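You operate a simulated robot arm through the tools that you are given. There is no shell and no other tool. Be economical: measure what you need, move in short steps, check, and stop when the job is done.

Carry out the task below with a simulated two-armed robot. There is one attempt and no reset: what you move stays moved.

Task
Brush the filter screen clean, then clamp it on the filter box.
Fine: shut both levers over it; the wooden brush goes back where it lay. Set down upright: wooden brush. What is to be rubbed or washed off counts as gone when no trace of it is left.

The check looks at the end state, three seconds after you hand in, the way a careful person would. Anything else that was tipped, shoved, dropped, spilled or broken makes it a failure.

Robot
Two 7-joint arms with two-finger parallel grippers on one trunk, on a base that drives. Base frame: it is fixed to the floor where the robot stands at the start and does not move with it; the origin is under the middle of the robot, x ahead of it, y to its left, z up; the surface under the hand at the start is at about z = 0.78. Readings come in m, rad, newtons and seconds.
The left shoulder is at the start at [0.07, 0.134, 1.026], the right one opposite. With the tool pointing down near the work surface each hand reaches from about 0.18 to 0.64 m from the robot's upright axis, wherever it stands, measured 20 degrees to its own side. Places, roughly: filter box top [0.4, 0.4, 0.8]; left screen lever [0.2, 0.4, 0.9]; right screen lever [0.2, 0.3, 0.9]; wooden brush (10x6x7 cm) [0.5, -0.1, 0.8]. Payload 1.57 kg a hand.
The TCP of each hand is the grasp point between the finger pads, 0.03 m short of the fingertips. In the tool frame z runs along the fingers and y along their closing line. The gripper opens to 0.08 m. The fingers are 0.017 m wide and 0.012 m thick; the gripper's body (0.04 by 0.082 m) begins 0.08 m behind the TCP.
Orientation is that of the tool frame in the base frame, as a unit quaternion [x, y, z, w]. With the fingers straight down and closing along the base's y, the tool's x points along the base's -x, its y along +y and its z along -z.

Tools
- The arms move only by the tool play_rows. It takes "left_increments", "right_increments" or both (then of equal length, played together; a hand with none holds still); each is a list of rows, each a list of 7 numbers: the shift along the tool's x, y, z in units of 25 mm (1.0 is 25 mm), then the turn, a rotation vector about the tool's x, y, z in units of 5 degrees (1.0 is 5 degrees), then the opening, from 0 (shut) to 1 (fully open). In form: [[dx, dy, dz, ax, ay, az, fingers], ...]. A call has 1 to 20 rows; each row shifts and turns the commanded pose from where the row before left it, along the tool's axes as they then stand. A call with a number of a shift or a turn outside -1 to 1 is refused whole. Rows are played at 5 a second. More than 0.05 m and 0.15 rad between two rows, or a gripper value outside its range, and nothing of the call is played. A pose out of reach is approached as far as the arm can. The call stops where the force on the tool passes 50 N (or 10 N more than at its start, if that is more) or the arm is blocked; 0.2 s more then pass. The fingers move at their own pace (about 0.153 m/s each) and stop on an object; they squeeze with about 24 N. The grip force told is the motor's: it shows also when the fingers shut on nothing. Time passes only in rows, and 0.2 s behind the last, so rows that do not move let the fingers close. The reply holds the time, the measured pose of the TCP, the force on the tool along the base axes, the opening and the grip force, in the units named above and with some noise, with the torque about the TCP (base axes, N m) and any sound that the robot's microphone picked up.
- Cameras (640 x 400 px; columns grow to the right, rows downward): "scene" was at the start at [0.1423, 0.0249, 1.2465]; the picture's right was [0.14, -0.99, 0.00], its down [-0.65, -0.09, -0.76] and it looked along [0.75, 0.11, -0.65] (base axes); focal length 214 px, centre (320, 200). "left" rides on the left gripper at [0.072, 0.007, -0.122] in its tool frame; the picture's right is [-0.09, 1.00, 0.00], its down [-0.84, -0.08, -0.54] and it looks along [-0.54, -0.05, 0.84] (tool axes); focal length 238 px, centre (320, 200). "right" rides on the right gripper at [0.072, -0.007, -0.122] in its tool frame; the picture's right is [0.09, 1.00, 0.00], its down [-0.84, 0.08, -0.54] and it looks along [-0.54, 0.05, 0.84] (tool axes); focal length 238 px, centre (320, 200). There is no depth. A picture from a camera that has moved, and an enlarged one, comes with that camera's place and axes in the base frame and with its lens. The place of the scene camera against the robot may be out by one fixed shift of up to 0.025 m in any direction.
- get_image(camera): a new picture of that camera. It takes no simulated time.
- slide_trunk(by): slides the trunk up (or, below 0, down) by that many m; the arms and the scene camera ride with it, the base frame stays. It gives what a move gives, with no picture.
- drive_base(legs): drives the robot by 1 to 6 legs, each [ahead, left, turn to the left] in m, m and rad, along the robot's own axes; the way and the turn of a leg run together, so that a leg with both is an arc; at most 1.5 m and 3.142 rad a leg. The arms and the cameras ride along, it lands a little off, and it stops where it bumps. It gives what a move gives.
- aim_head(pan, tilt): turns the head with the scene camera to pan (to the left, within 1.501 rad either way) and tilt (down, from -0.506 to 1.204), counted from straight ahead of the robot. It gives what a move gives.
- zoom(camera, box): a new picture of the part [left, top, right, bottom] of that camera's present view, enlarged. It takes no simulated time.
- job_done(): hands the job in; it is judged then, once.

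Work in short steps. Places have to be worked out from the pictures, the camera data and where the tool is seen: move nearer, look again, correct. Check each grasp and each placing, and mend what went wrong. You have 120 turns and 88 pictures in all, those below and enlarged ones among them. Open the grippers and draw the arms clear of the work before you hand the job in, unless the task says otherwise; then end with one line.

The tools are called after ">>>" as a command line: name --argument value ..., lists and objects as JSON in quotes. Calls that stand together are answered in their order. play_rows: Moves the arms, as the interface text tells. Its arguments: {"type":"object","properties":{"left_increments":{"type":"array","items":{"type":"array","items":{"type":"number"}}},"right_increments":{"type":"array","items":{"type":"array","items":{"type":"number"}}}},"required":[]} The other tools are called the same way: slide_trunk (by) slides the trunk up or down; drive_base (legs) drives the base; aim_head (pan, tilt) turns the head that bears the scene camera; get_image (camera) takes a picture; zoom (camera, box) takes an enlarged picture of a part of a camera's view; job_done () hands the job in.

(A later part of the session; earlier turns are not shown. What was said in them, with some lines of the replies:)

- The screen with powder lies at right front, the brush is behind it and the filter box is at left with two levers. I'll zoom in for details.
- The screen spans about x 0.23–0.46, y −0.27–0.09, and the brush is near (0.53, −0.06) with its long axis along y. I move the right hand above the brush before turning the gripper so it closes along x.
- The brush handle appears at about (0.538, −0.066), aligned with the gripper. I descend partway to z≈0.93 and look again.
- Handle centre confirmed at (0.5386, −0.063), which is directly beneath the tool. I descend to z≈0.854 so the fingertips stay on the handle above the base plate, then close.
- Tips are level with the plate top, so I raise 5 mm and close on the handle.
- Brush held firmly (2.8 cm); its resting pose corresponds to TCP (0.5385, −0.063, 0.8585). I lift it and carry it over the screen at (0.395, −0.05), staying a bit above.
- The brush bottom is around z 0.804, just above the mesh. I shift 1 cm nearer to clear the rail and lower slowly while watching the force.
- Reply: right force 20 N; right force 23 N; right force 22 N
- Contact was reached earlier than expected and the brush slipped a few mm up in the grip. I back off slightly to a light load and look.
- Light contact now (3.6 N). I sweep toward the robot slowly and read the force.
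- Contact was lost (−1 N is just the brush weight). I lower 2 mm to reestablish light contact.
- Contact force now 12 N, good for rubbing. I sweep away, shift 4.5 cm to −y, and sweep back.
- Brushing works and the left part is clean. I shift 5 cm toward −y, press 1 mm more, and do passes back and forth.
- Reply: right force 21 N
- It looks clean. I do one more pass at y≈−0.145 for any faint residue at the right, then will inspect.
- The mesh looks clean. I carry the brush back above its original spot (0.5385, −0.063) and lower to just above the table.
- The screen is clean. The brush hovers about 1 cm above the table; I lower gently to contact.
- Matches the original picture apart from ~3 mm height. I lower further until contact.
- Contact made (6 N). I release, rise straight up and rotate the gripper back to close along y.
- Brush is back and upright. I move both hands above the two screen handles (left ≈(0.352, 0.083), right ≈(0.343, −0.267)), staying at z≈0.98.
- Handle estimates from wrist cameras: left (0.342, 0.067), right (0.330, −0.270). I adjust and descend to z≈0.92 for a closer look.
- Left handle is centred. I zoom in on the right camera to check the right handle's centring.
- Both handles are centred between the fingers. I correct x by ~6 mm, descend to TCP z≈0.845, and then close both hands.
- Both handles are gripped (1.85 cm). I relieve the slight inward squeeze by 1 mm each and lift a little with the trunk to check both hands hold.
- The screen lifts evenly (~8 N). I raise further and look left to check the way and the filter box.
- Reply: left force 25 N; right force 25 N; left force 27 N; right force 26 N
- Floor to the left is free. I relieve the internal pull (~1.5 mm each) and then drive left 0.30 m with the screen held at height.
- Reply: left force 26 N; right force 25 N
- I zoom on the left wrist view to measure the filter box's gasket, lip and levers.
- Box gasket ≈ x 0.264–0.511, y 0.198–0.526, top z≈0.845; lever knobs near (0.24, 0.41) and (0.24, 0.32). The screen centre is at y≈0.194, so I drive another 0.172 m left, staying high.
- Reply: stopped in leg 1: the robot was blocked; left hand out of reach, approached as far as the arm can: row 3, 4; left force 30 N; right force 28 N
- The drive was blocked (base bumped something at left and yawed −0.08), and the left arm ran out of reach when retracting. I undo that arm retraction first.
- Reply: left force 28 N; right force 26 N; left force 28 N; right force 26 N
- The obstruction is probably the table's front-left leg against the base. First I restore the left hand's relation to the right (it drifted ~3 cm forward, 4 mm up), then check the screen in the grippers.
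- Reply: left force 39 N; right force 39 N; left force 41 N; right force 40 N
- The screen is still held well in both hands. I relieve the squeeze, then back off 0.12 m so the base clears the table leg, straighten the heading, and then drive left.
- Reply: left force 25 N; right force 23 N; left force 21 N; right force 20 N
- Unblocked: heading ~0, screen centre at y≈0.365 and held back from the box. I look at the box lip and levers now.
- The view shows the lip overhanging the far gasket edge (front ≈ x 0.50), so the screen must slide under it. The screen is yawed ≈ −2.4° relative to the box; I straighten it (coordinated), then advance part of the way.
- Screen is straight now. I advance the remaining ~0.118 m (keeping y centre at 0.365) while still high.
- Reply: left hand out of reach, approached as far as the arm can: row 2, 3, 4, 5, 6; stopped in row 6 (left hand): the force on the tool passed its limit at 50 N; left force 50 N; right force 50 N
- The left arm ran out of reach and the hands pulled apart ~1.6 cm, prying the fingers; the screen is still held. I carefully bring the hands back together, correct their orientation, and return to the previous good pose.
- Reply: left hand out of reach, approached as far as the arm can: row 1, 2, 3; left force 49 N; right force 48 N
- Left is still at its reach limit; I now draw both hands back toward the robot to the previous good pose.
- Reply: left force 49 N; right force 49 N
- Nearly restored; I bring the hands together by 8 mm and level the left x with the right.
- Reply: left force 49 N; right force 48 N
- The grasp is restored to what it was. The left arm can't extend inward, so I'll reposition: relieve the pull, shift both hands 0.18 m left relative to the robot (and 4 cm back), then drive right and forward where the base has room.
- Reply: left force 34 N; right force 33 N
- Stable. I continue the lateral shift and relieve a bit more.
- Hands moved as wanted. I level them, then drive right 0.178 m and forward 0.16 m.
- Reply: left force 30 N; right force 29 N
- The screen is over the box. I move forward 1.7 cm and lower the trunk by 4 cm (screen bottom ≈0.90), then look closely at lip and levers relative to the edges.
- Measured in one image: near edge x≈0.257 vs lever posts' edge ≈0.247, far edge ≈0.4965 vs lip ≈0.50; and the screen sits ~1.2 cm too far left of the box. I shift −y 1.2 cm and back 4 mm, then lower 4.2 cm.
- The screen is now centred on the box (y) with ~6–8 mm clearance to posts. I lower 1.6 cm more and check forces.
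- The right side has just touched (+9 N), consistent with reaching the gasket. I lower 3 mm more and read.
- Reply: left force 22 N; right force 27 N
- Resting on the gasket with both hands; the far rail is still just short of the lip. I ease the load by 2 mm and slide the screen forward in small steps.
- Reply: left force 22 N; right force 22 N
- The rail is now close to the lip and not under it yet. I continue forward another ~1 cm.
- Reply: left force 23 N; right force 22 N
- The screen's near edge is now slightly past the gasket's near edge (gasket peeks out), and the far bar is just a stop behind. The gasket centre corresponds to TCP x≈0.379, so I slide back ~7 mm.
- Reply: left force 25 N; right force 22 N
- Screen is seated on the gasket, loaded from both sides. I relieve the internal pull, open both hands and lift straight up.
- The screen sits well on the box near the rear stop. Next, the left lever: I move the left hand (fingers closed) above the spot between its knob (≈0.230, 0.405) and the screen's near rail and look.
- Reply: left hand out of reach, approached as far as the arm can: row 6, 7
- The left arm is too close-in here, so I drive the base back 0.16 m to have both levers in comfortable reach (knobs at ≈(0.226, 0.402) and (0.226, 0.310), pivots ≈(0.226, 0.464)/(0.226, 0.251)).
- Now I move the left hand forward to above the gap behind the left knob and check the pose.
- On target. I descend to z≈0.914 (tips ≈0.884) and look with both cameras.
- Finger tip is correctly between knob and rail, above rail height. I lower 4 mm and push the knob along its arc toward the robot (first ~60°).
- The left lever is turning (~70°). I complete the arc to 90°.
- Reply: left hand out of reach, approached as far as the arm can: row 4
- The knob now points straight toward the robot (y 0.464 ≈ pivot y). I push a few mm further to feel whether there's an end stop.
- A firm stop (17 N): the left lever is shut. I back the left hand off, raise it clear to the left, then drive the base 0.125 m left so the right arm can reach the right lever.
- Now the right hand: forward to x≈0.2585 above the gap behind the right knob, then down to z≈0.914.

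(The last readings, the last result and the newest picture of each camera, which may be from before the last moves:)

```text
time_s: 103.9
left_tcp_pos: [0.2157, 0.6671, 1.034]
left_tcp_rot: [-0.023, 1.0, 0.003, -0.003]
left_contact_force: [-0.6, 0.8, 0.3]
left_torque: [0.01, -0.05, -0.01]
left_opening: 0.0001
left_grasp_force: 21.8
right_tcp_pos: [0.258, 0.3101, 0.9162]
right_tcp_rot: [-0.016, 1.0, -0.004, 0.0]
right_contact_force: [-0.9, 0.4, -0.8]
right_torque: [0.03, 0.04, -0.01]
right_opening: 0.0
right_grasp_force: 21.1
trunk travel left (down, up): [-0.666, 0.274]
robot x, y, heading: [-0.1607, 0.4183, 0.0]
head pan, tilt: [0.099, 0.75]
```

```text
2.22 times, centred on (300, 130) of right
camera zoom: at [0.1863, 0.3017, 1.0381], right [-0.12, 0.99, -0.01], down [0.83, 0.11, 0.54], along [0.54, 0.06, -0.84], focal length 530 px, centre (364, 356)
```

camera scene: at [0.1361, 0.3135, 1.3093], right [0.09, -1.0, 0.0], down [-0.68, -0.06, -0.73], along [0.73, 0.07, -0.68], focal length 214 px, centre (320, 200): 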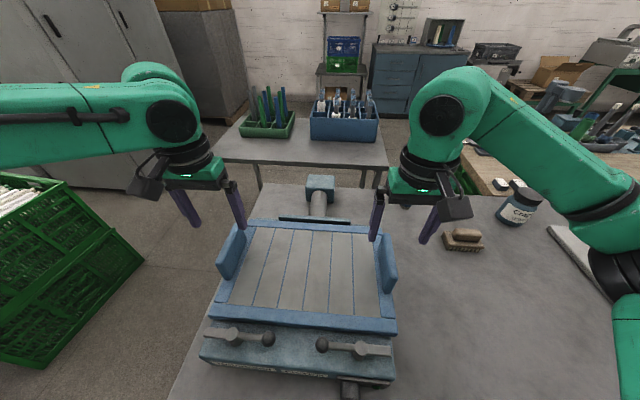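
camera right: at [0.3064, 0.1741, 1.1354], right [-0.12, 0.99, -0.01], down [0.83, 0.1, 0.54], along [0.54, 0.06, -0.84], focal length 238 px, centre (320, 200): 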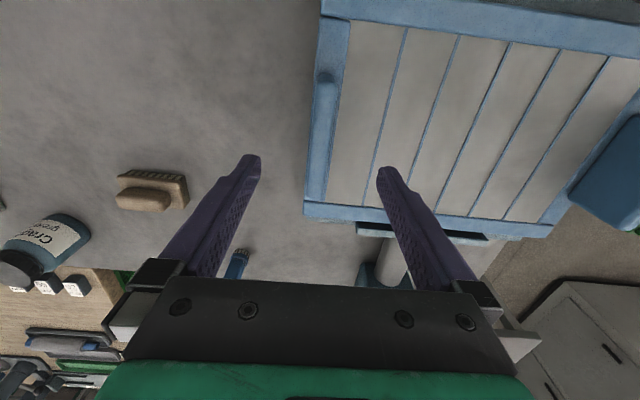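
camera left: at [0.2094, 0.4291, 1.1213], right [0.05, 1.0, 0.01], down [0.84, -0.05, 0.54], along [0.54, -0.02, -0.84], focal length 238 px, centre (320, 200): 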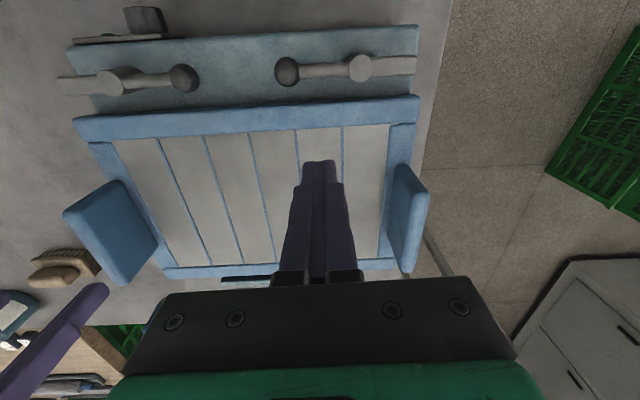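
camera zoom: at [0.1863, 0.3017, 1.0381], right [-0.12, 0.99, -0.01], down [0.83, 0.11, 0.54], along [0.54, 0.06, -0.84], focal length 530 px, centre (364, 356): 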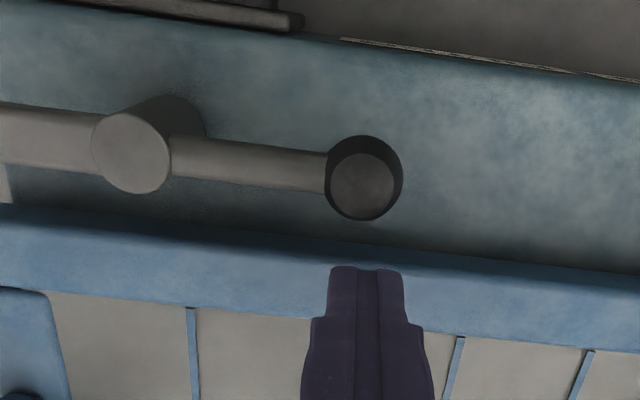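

Right finger is behind the right knob. I lower 6 mm and push it along the mirrored arc to ~90°.

>>> play_rows --right_increments '[[0, 0, 0.24, 0, 0, 0, 0], [0.4, 0.05, 0, 0, 0, 0, 0], [0.336, 0.052, 0, 0, 0, 0, 0], [0.336, 0.052, 0, 0, 0, 0, 0], [0.336, 0.052, 0, 0, 0, 0, 0], [0.336, 0.052, 0, 0, 0, 0, 0], [0.308, -0.134, 0, 0, 0, 0, 0], [0.308, -0.134, 0, 0, 0, 0, 0], [0.308, -0.134, 0, 0, 0, 0, 0], [0.308, -0.134, 0, 0, 0, 0, 0], [0.2, -0.27, 0, 0, 0, 0, 0], [0.2, -0.27, 0, 0, 0, 0, 0], [0.2, -0.27, 0, 0, 0, 0, 0], [0.2, -0.27, 0, 0, 0, 0, 0], [0, 0, 0, 0, 0, 0, 0]]'

>>> get_image --camera "scene"

```text
time_s: 107.1
left_tcp_pos: [0.2163, 0.6658, 1.0348]
left_tcp_rot: [-0.023, 1.0, 0.004, -0.002]
left_contact_force: [0.2, 0.5, -0.6]
left_torque: [0.01, -0.01, 0.0]
left_opening: 0.0001
left_grasp_force: 21.1
right_tcp_pos: [0.1647, 0.2729, 0.9097]
right_tcp_rot: [-0.016, 1.0, -0.003, -0.001]
right_contact_force: [-0.2, -0.5, -0.5]
right_torque: [0.02, 0.0, 0.01]
right_opening: 0.0001
right_grasp_force: 21.7
trunk travel left (down, up): [-0.666, 0.274]
robot x, y, heading: [-0.1629, 0.422, -0.002]
head pan, tilt: [0.099, 0.75]
```

```text
9 pictures are left
camera scene: at [-0.021, 0.4386, 1.3093], right [0.1, -1.0, 0.0], down [-0.68, -0.07, -0.73], along [0.73, 0.07, -0.68], focal length 214 px, centre (320, 200)
```

scene: 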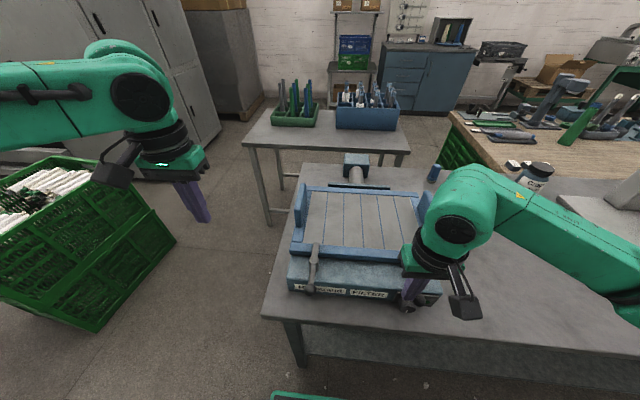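

Left lever is shut over the rail. I push the right knob a few mm more to feel its end stop.

>>> play_rows --right_increments '[[0, -0.12, 0, 0, 0, 0, 0], [0, -0.1, 0, 0, 0, 0, 0], [0, 0, 0, 0, 0, 0, 0]]'

```text
time_s: 107.9
left_tcp_pos: [0.2154, 0.666, 1.0334]
left_tcp_rot: [-0.022, 1.0, 0.003, -0.003]
left_contact_force: [0.4, 0.5, 0.6]
left_torque: [0.0, 0.01, 0.0]
left_opening: 0.0001
left_grasp_force: 21.5
right_tcp_pos: [0.1653, 0.2689, 0.9111]
right_tcp_rot: [-0.016, 1.0, -0.003, 0.0]
right_contact_force: [-0.7, 0.7, 0.4]
right_torque: [-0.03, 0.01, 0.01]
right_opening: 0.0002
right_grasp_force: 20.8
trunk travel left (down, up): [-0.666, 0.274]
robot x, y, heading: [-0.1607, 0.4159, -0.006]
head pan, tilt: [0.099, 0.75]
```

No stop yet; I continue in small steps.

>>> play_rows --right_increments '[[0, -0.08, 0, 0, 0, 0, 0], [0, 0, 0, 0, 0, 0, 0]]'

>>> play_rows --right_increments '[[0, -0.06, 0, 0, 0, 0, 0], [0, 0, 0, 0, 0, 0, 0]]'

>>> zoom --camera "right" --box '[160, 90, 360, 230]'

```text
time_s: 108.5
left_tcp_pos: [0.2163, 0.6663, 1.035]
left_tcp_rot: [-0.023, 1.0, 0.004, -0.003]
left_contact_force: [0.1, -0.4, -0.7]
left_torque: [0.0, 0.0, -0.02]
left_opening: 0.0
left_grasp_force: 21.4
right_tcp_pos: [0.1653, 0.2663, 0.9102]
right_tcp_rot: [-0.017, 1.0, -0.004, 0.001]
right_contact_force: [-0.3, -0.3, 0.2]
right_torque: [-0.02, 0.04, -0.03]
right_opening: 0.0001
right_grasp_force: 21.9
trunk travel left (down, up): [-0.666, 0.274]
robot x, y, heading: [-0.1615, 0.4228, -0.003]
head pan, tilt: [0.099, 0.75]
```

```text
time_s: 109.1
left_tcp_pos: [0.2157, 0.6672, 1.0344]
left_tcp_rot: [-0.024, 1.0, 0.004, -0.002]
left_contact_force: [0.2, 0.0, 0.2]
left_torque: [-0.01, 0.02, 0.01]
left_opening: 0.0003
left_grasp_force: 20.8
right_tcp_pos: [0.1659, 0.2645, 0.9092]
right_tcp_rot: [-0.015, 1.0, -0.004, -0.001]
right_contact_force: [-1.1, 0.1, 0.9]
right_torque: [0.04, 0.01, -0.03]
right_opening: 0.0
right_grasp_force: 21.3
trunk travel left (down, up): [-0.666, 0.274]
robot x, y, heading: [-0.1616, 0.418, -0.001]
head pan, tilt: [0.099, 0.75]
```

```text
2.86 times, centred on (260, 160) of right
camera zoom: at [0.0942, 0.256, 1.032], right [-0.12, 0.99, -0.01], down [0.83, 0.11, 0.54], along [0.54, 0.06, -0.84], focal length 681 px, centre (491, 314)
```

zoom: 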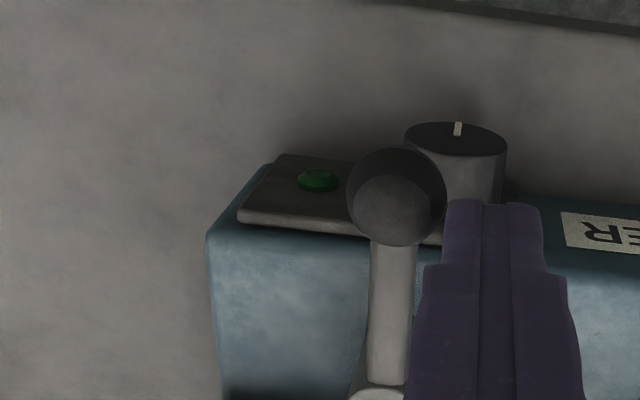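

The right lever is about at 90° (pivot and knob both at y≈0.24). I push slightly on to find the stop.

>>> play_rows --right_increments '[[0, -0.06, 0, 0, 0, 0, 0], [0, 0, 0, 0, 0, 0, 0]]'

>>> play_rows --right_increments '[[0, -0.06, 0, 0, 0, 0, 0], [0, 0, 0, 0, 0, 0, 0]]'

```text
time_s: 109.7
left_tcp_pos: [0.2162, 0.6676, 1.0347]
left_tcp_rot: [-0.023, 1.0, 0.003, -0.003]
left_contact_force: [-0.8, 0.3, -0.6]
left_torque: [0.0, -0.02, 0.0]
left_opening: 0.0002
left_grasp_force: 21.0
right_tcp_pos: [0.1653, 0.264, 0.9102]
right_tcp_rot: [-0.016, 1.0, -0.004, 0.0]
right_contact_force: [-1.1, 3.7, -1.2]
right_torque: [0.11, 0.0, -0.02]
right_opening: 0.0
right_grasp_force: 21.2
trunk travel left (down, up): [-0.666, 0.274]
robot x, y, heading: [-0.1618, 0.4225, -0.006]
head pan, tilt: [0.099, 0.75]
```

```text
time_s: 110.3
left_tcp_pos: [0.2154, 0.6689, 1.0352]
left_tcp_rot: [-0.023, 1.0, 0.003, -0.003]
left_contact_force: [0.1, 1.1, 0.1]
left_torque: [0.0, 0.02, 0.01]
left_opening: 0.0
left_grasp_force: 21.0
right_tcp_pos: [0.1656, 0.264, 0.9101]
right_tcp_rot: [-0.017, 1.0, -0.004, 0.0]
right_contact_force: [-3.0, 9.1, -0.4]
right_torque: [0.29, 0.1, -0.08]
right_opening: 0.0
right_grasp_force: 21.0
trunk travel left (down, up): [-0.666, 0.274]
robot x, y, heading: [-0.162, 0.4188, -0.002]
head pan, tilt: [0.099, 0.75]
```

The right lever's stop is reached (9 N, no motion). I press once more slightly, back off, raise, open both grippers and clear the arms for an inspection view.

>>> play_rows --right_increments '[[0, -0.06, 0, 0, 0, 0, 0], [0, 0, 0, 0, 0, 0, 0], [0, 0.5, 0, 0, 0, 0, 0], [0, 0, -1, 0, 0, 0, 0], [0, 0, -1, 0, 0, 0, 0], [0, 0, -1, 0, 0, 0, 0], [0, 0, -1, 0, 0, 0, 0], [0, 0, -1, 0, 0, 0, 0], [0, -1, 0, 0, 0, 0, 1], [0, -1, 0, 0, 0, 0, 1], [0, -1, 0, 0, 0, 0, 1], [0, -1, 0, 0, 0, 0, 1], [0, -1, 0, 0, 0, 0, 1], [0, -1, 0, 0, 0, 0, 1]]' --left_increments '[[0, 0, 0, 0, 0, 0, 1], [0, 0, 0, 0, 0, 0, 1], [0, 0, 0, 0, 0, 0, 1], [0, 0, 0, 0, 0, 0, 1], [0, 0, 0, 0, 0, 0, 1], [0, 0, 0, 0, 0, 0, 1], [0, 0, 0, 0, 0, 0, 1], [0, 0, 0, 0, 0, 0, 1], [0, 0, 0, 0, 0, 0, 1], [0, 0, 0, 0, 0, 0, 1], [0, 0, 0, 0, 0, 0, 1], [0, 0, 0, 0, 0, 0, 1], [0, 0, 0, 0, 0, 0, 1], [0, 0, 0, 0, 0, 0, 1]]'

>>> get_image --camera "scene"

>>> zoom --camera "scene" --box '[260, 150, 460, 320]'

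```text
time_s: 113.3
left_tcp_pos: [0.2156, 0.6661, 1.0358]
left_tcp_rot: [-0.023, 1.0, 0.004, -0.003]
left_contact_force: [-0.2, -0.7, 0.0]
left_torque: [0.0, -0.02, 0.02]
left_opening: 0.0797
left_grasp_force: 0.1
right_tcp_pos: [0.1697, 0.1209, 1.0368]
right_tcp_rot: [-0.017, 1.0, -0.004, 0.0]
right_contact_force: [0.1, 0.4, -0.8]
right_torque: [0.04, 0.03, 0.0]
right_opening: 0.08
right_grasp_force: 0.1
trunk travel left (down, up): [-0.666, 0.274]
robot x, y, heading: [-0.1623, 0.4175, -0.003]
head pan, tilt: [0.099, 0.75]
```

```text
7 pictures are left
camera scene: at [-0.0216, 0.4375, 1.3094], right [0.1, -1.0, 0.0], down [-0.68, -0.07, -0.73], along [0.73, 0.07, -0.68], focal length 214 px, centre (320, 200)
```

scene: 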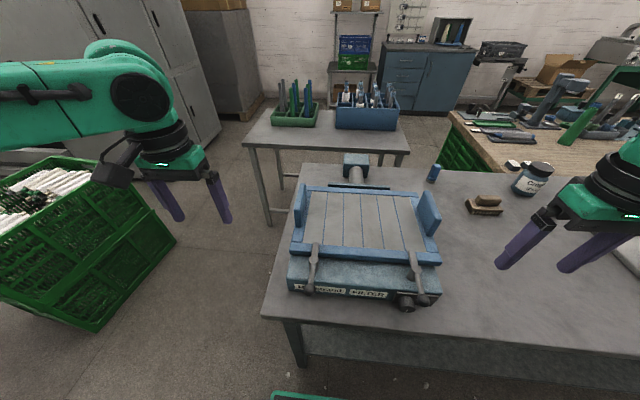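

```text
2.35 times, centred on (360, 235) of scene
camera zoom: at [-0.0216, 0.4375, 1.3094], right [0.1, -1.0, 0.0], down [-0.68, -0.07, -0.73], along [0.73, 0.07, -0.68], focal length 505 px, centre (226, 118)
```

zoom: 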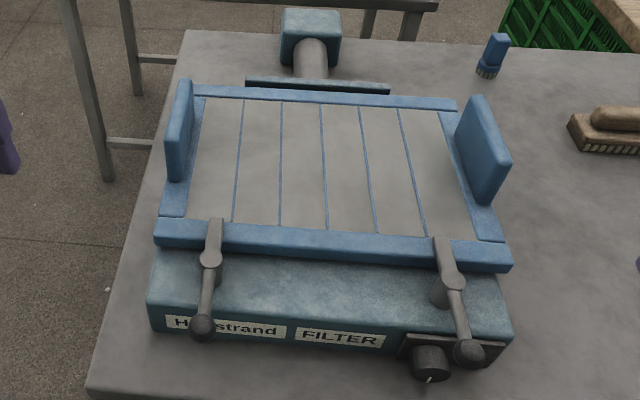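

Both levers' toes lie over the near rail. One closer check of the far edge at the lip and of the brush and mesh.

>>> zoom --camera "scene" --box '[315, 170, 425, 225]'

>>> zoom --camera "scene" --box '[285, 180, 445, 290]'

```text
5.82 times, centred on (370, 198) of scene
camera zoom: at [-0.0216, 0.4375, 1.3094], right [0.1, -1.0, 0.0], down [-0.68, -0.07, -0.73], along [0.73, 0.07, -0.68], focal length 1248 px, centre (29, 214)
```

zoom: 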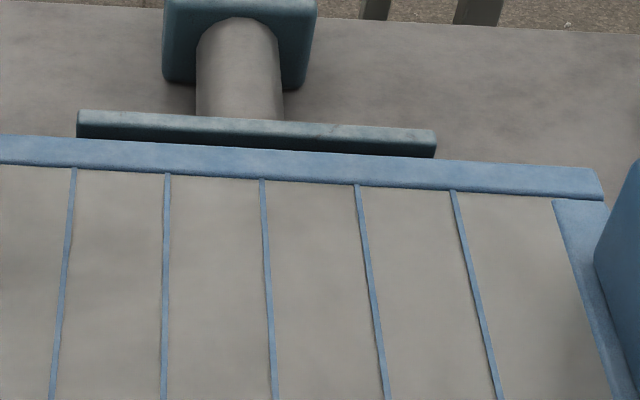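

```text
3.64 times, centred on (365, 235) of scene
camera zoom: at [-0.0216, 0.4375, 1.3094], right [0.1, -1.0, 0.0], down [-0.68, -0.07, -0.73], along [0.73, 0.07, -0.68], focal length 780 px, centre (156, 73)
```

zoom: 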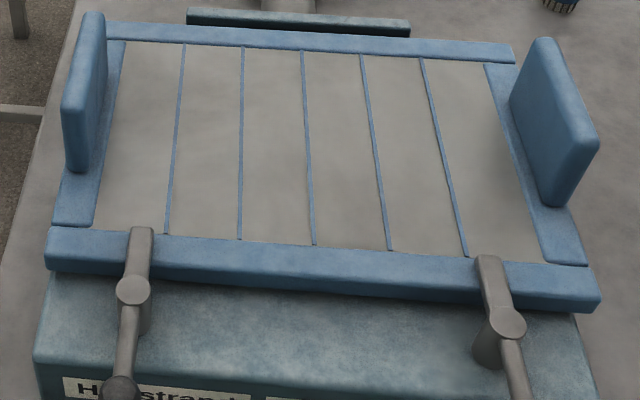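

The screen is clean and seated against the rear stop, with both lever toes over its near rail. The brush is back upright in its place, and the open hands are clear, so I hand in.

>>> job_done

```text
The job is handed in.
```

The filter screen is brushed clean and clamped on the filter box with both levers shut over it. The brush is back upright where it lay, and both arms are clear. While I drove left with the screen in hand, the base bumped something, probably the table's front-left leg. I saw nothing shifted in the pictures, but I did not check the leg itself.
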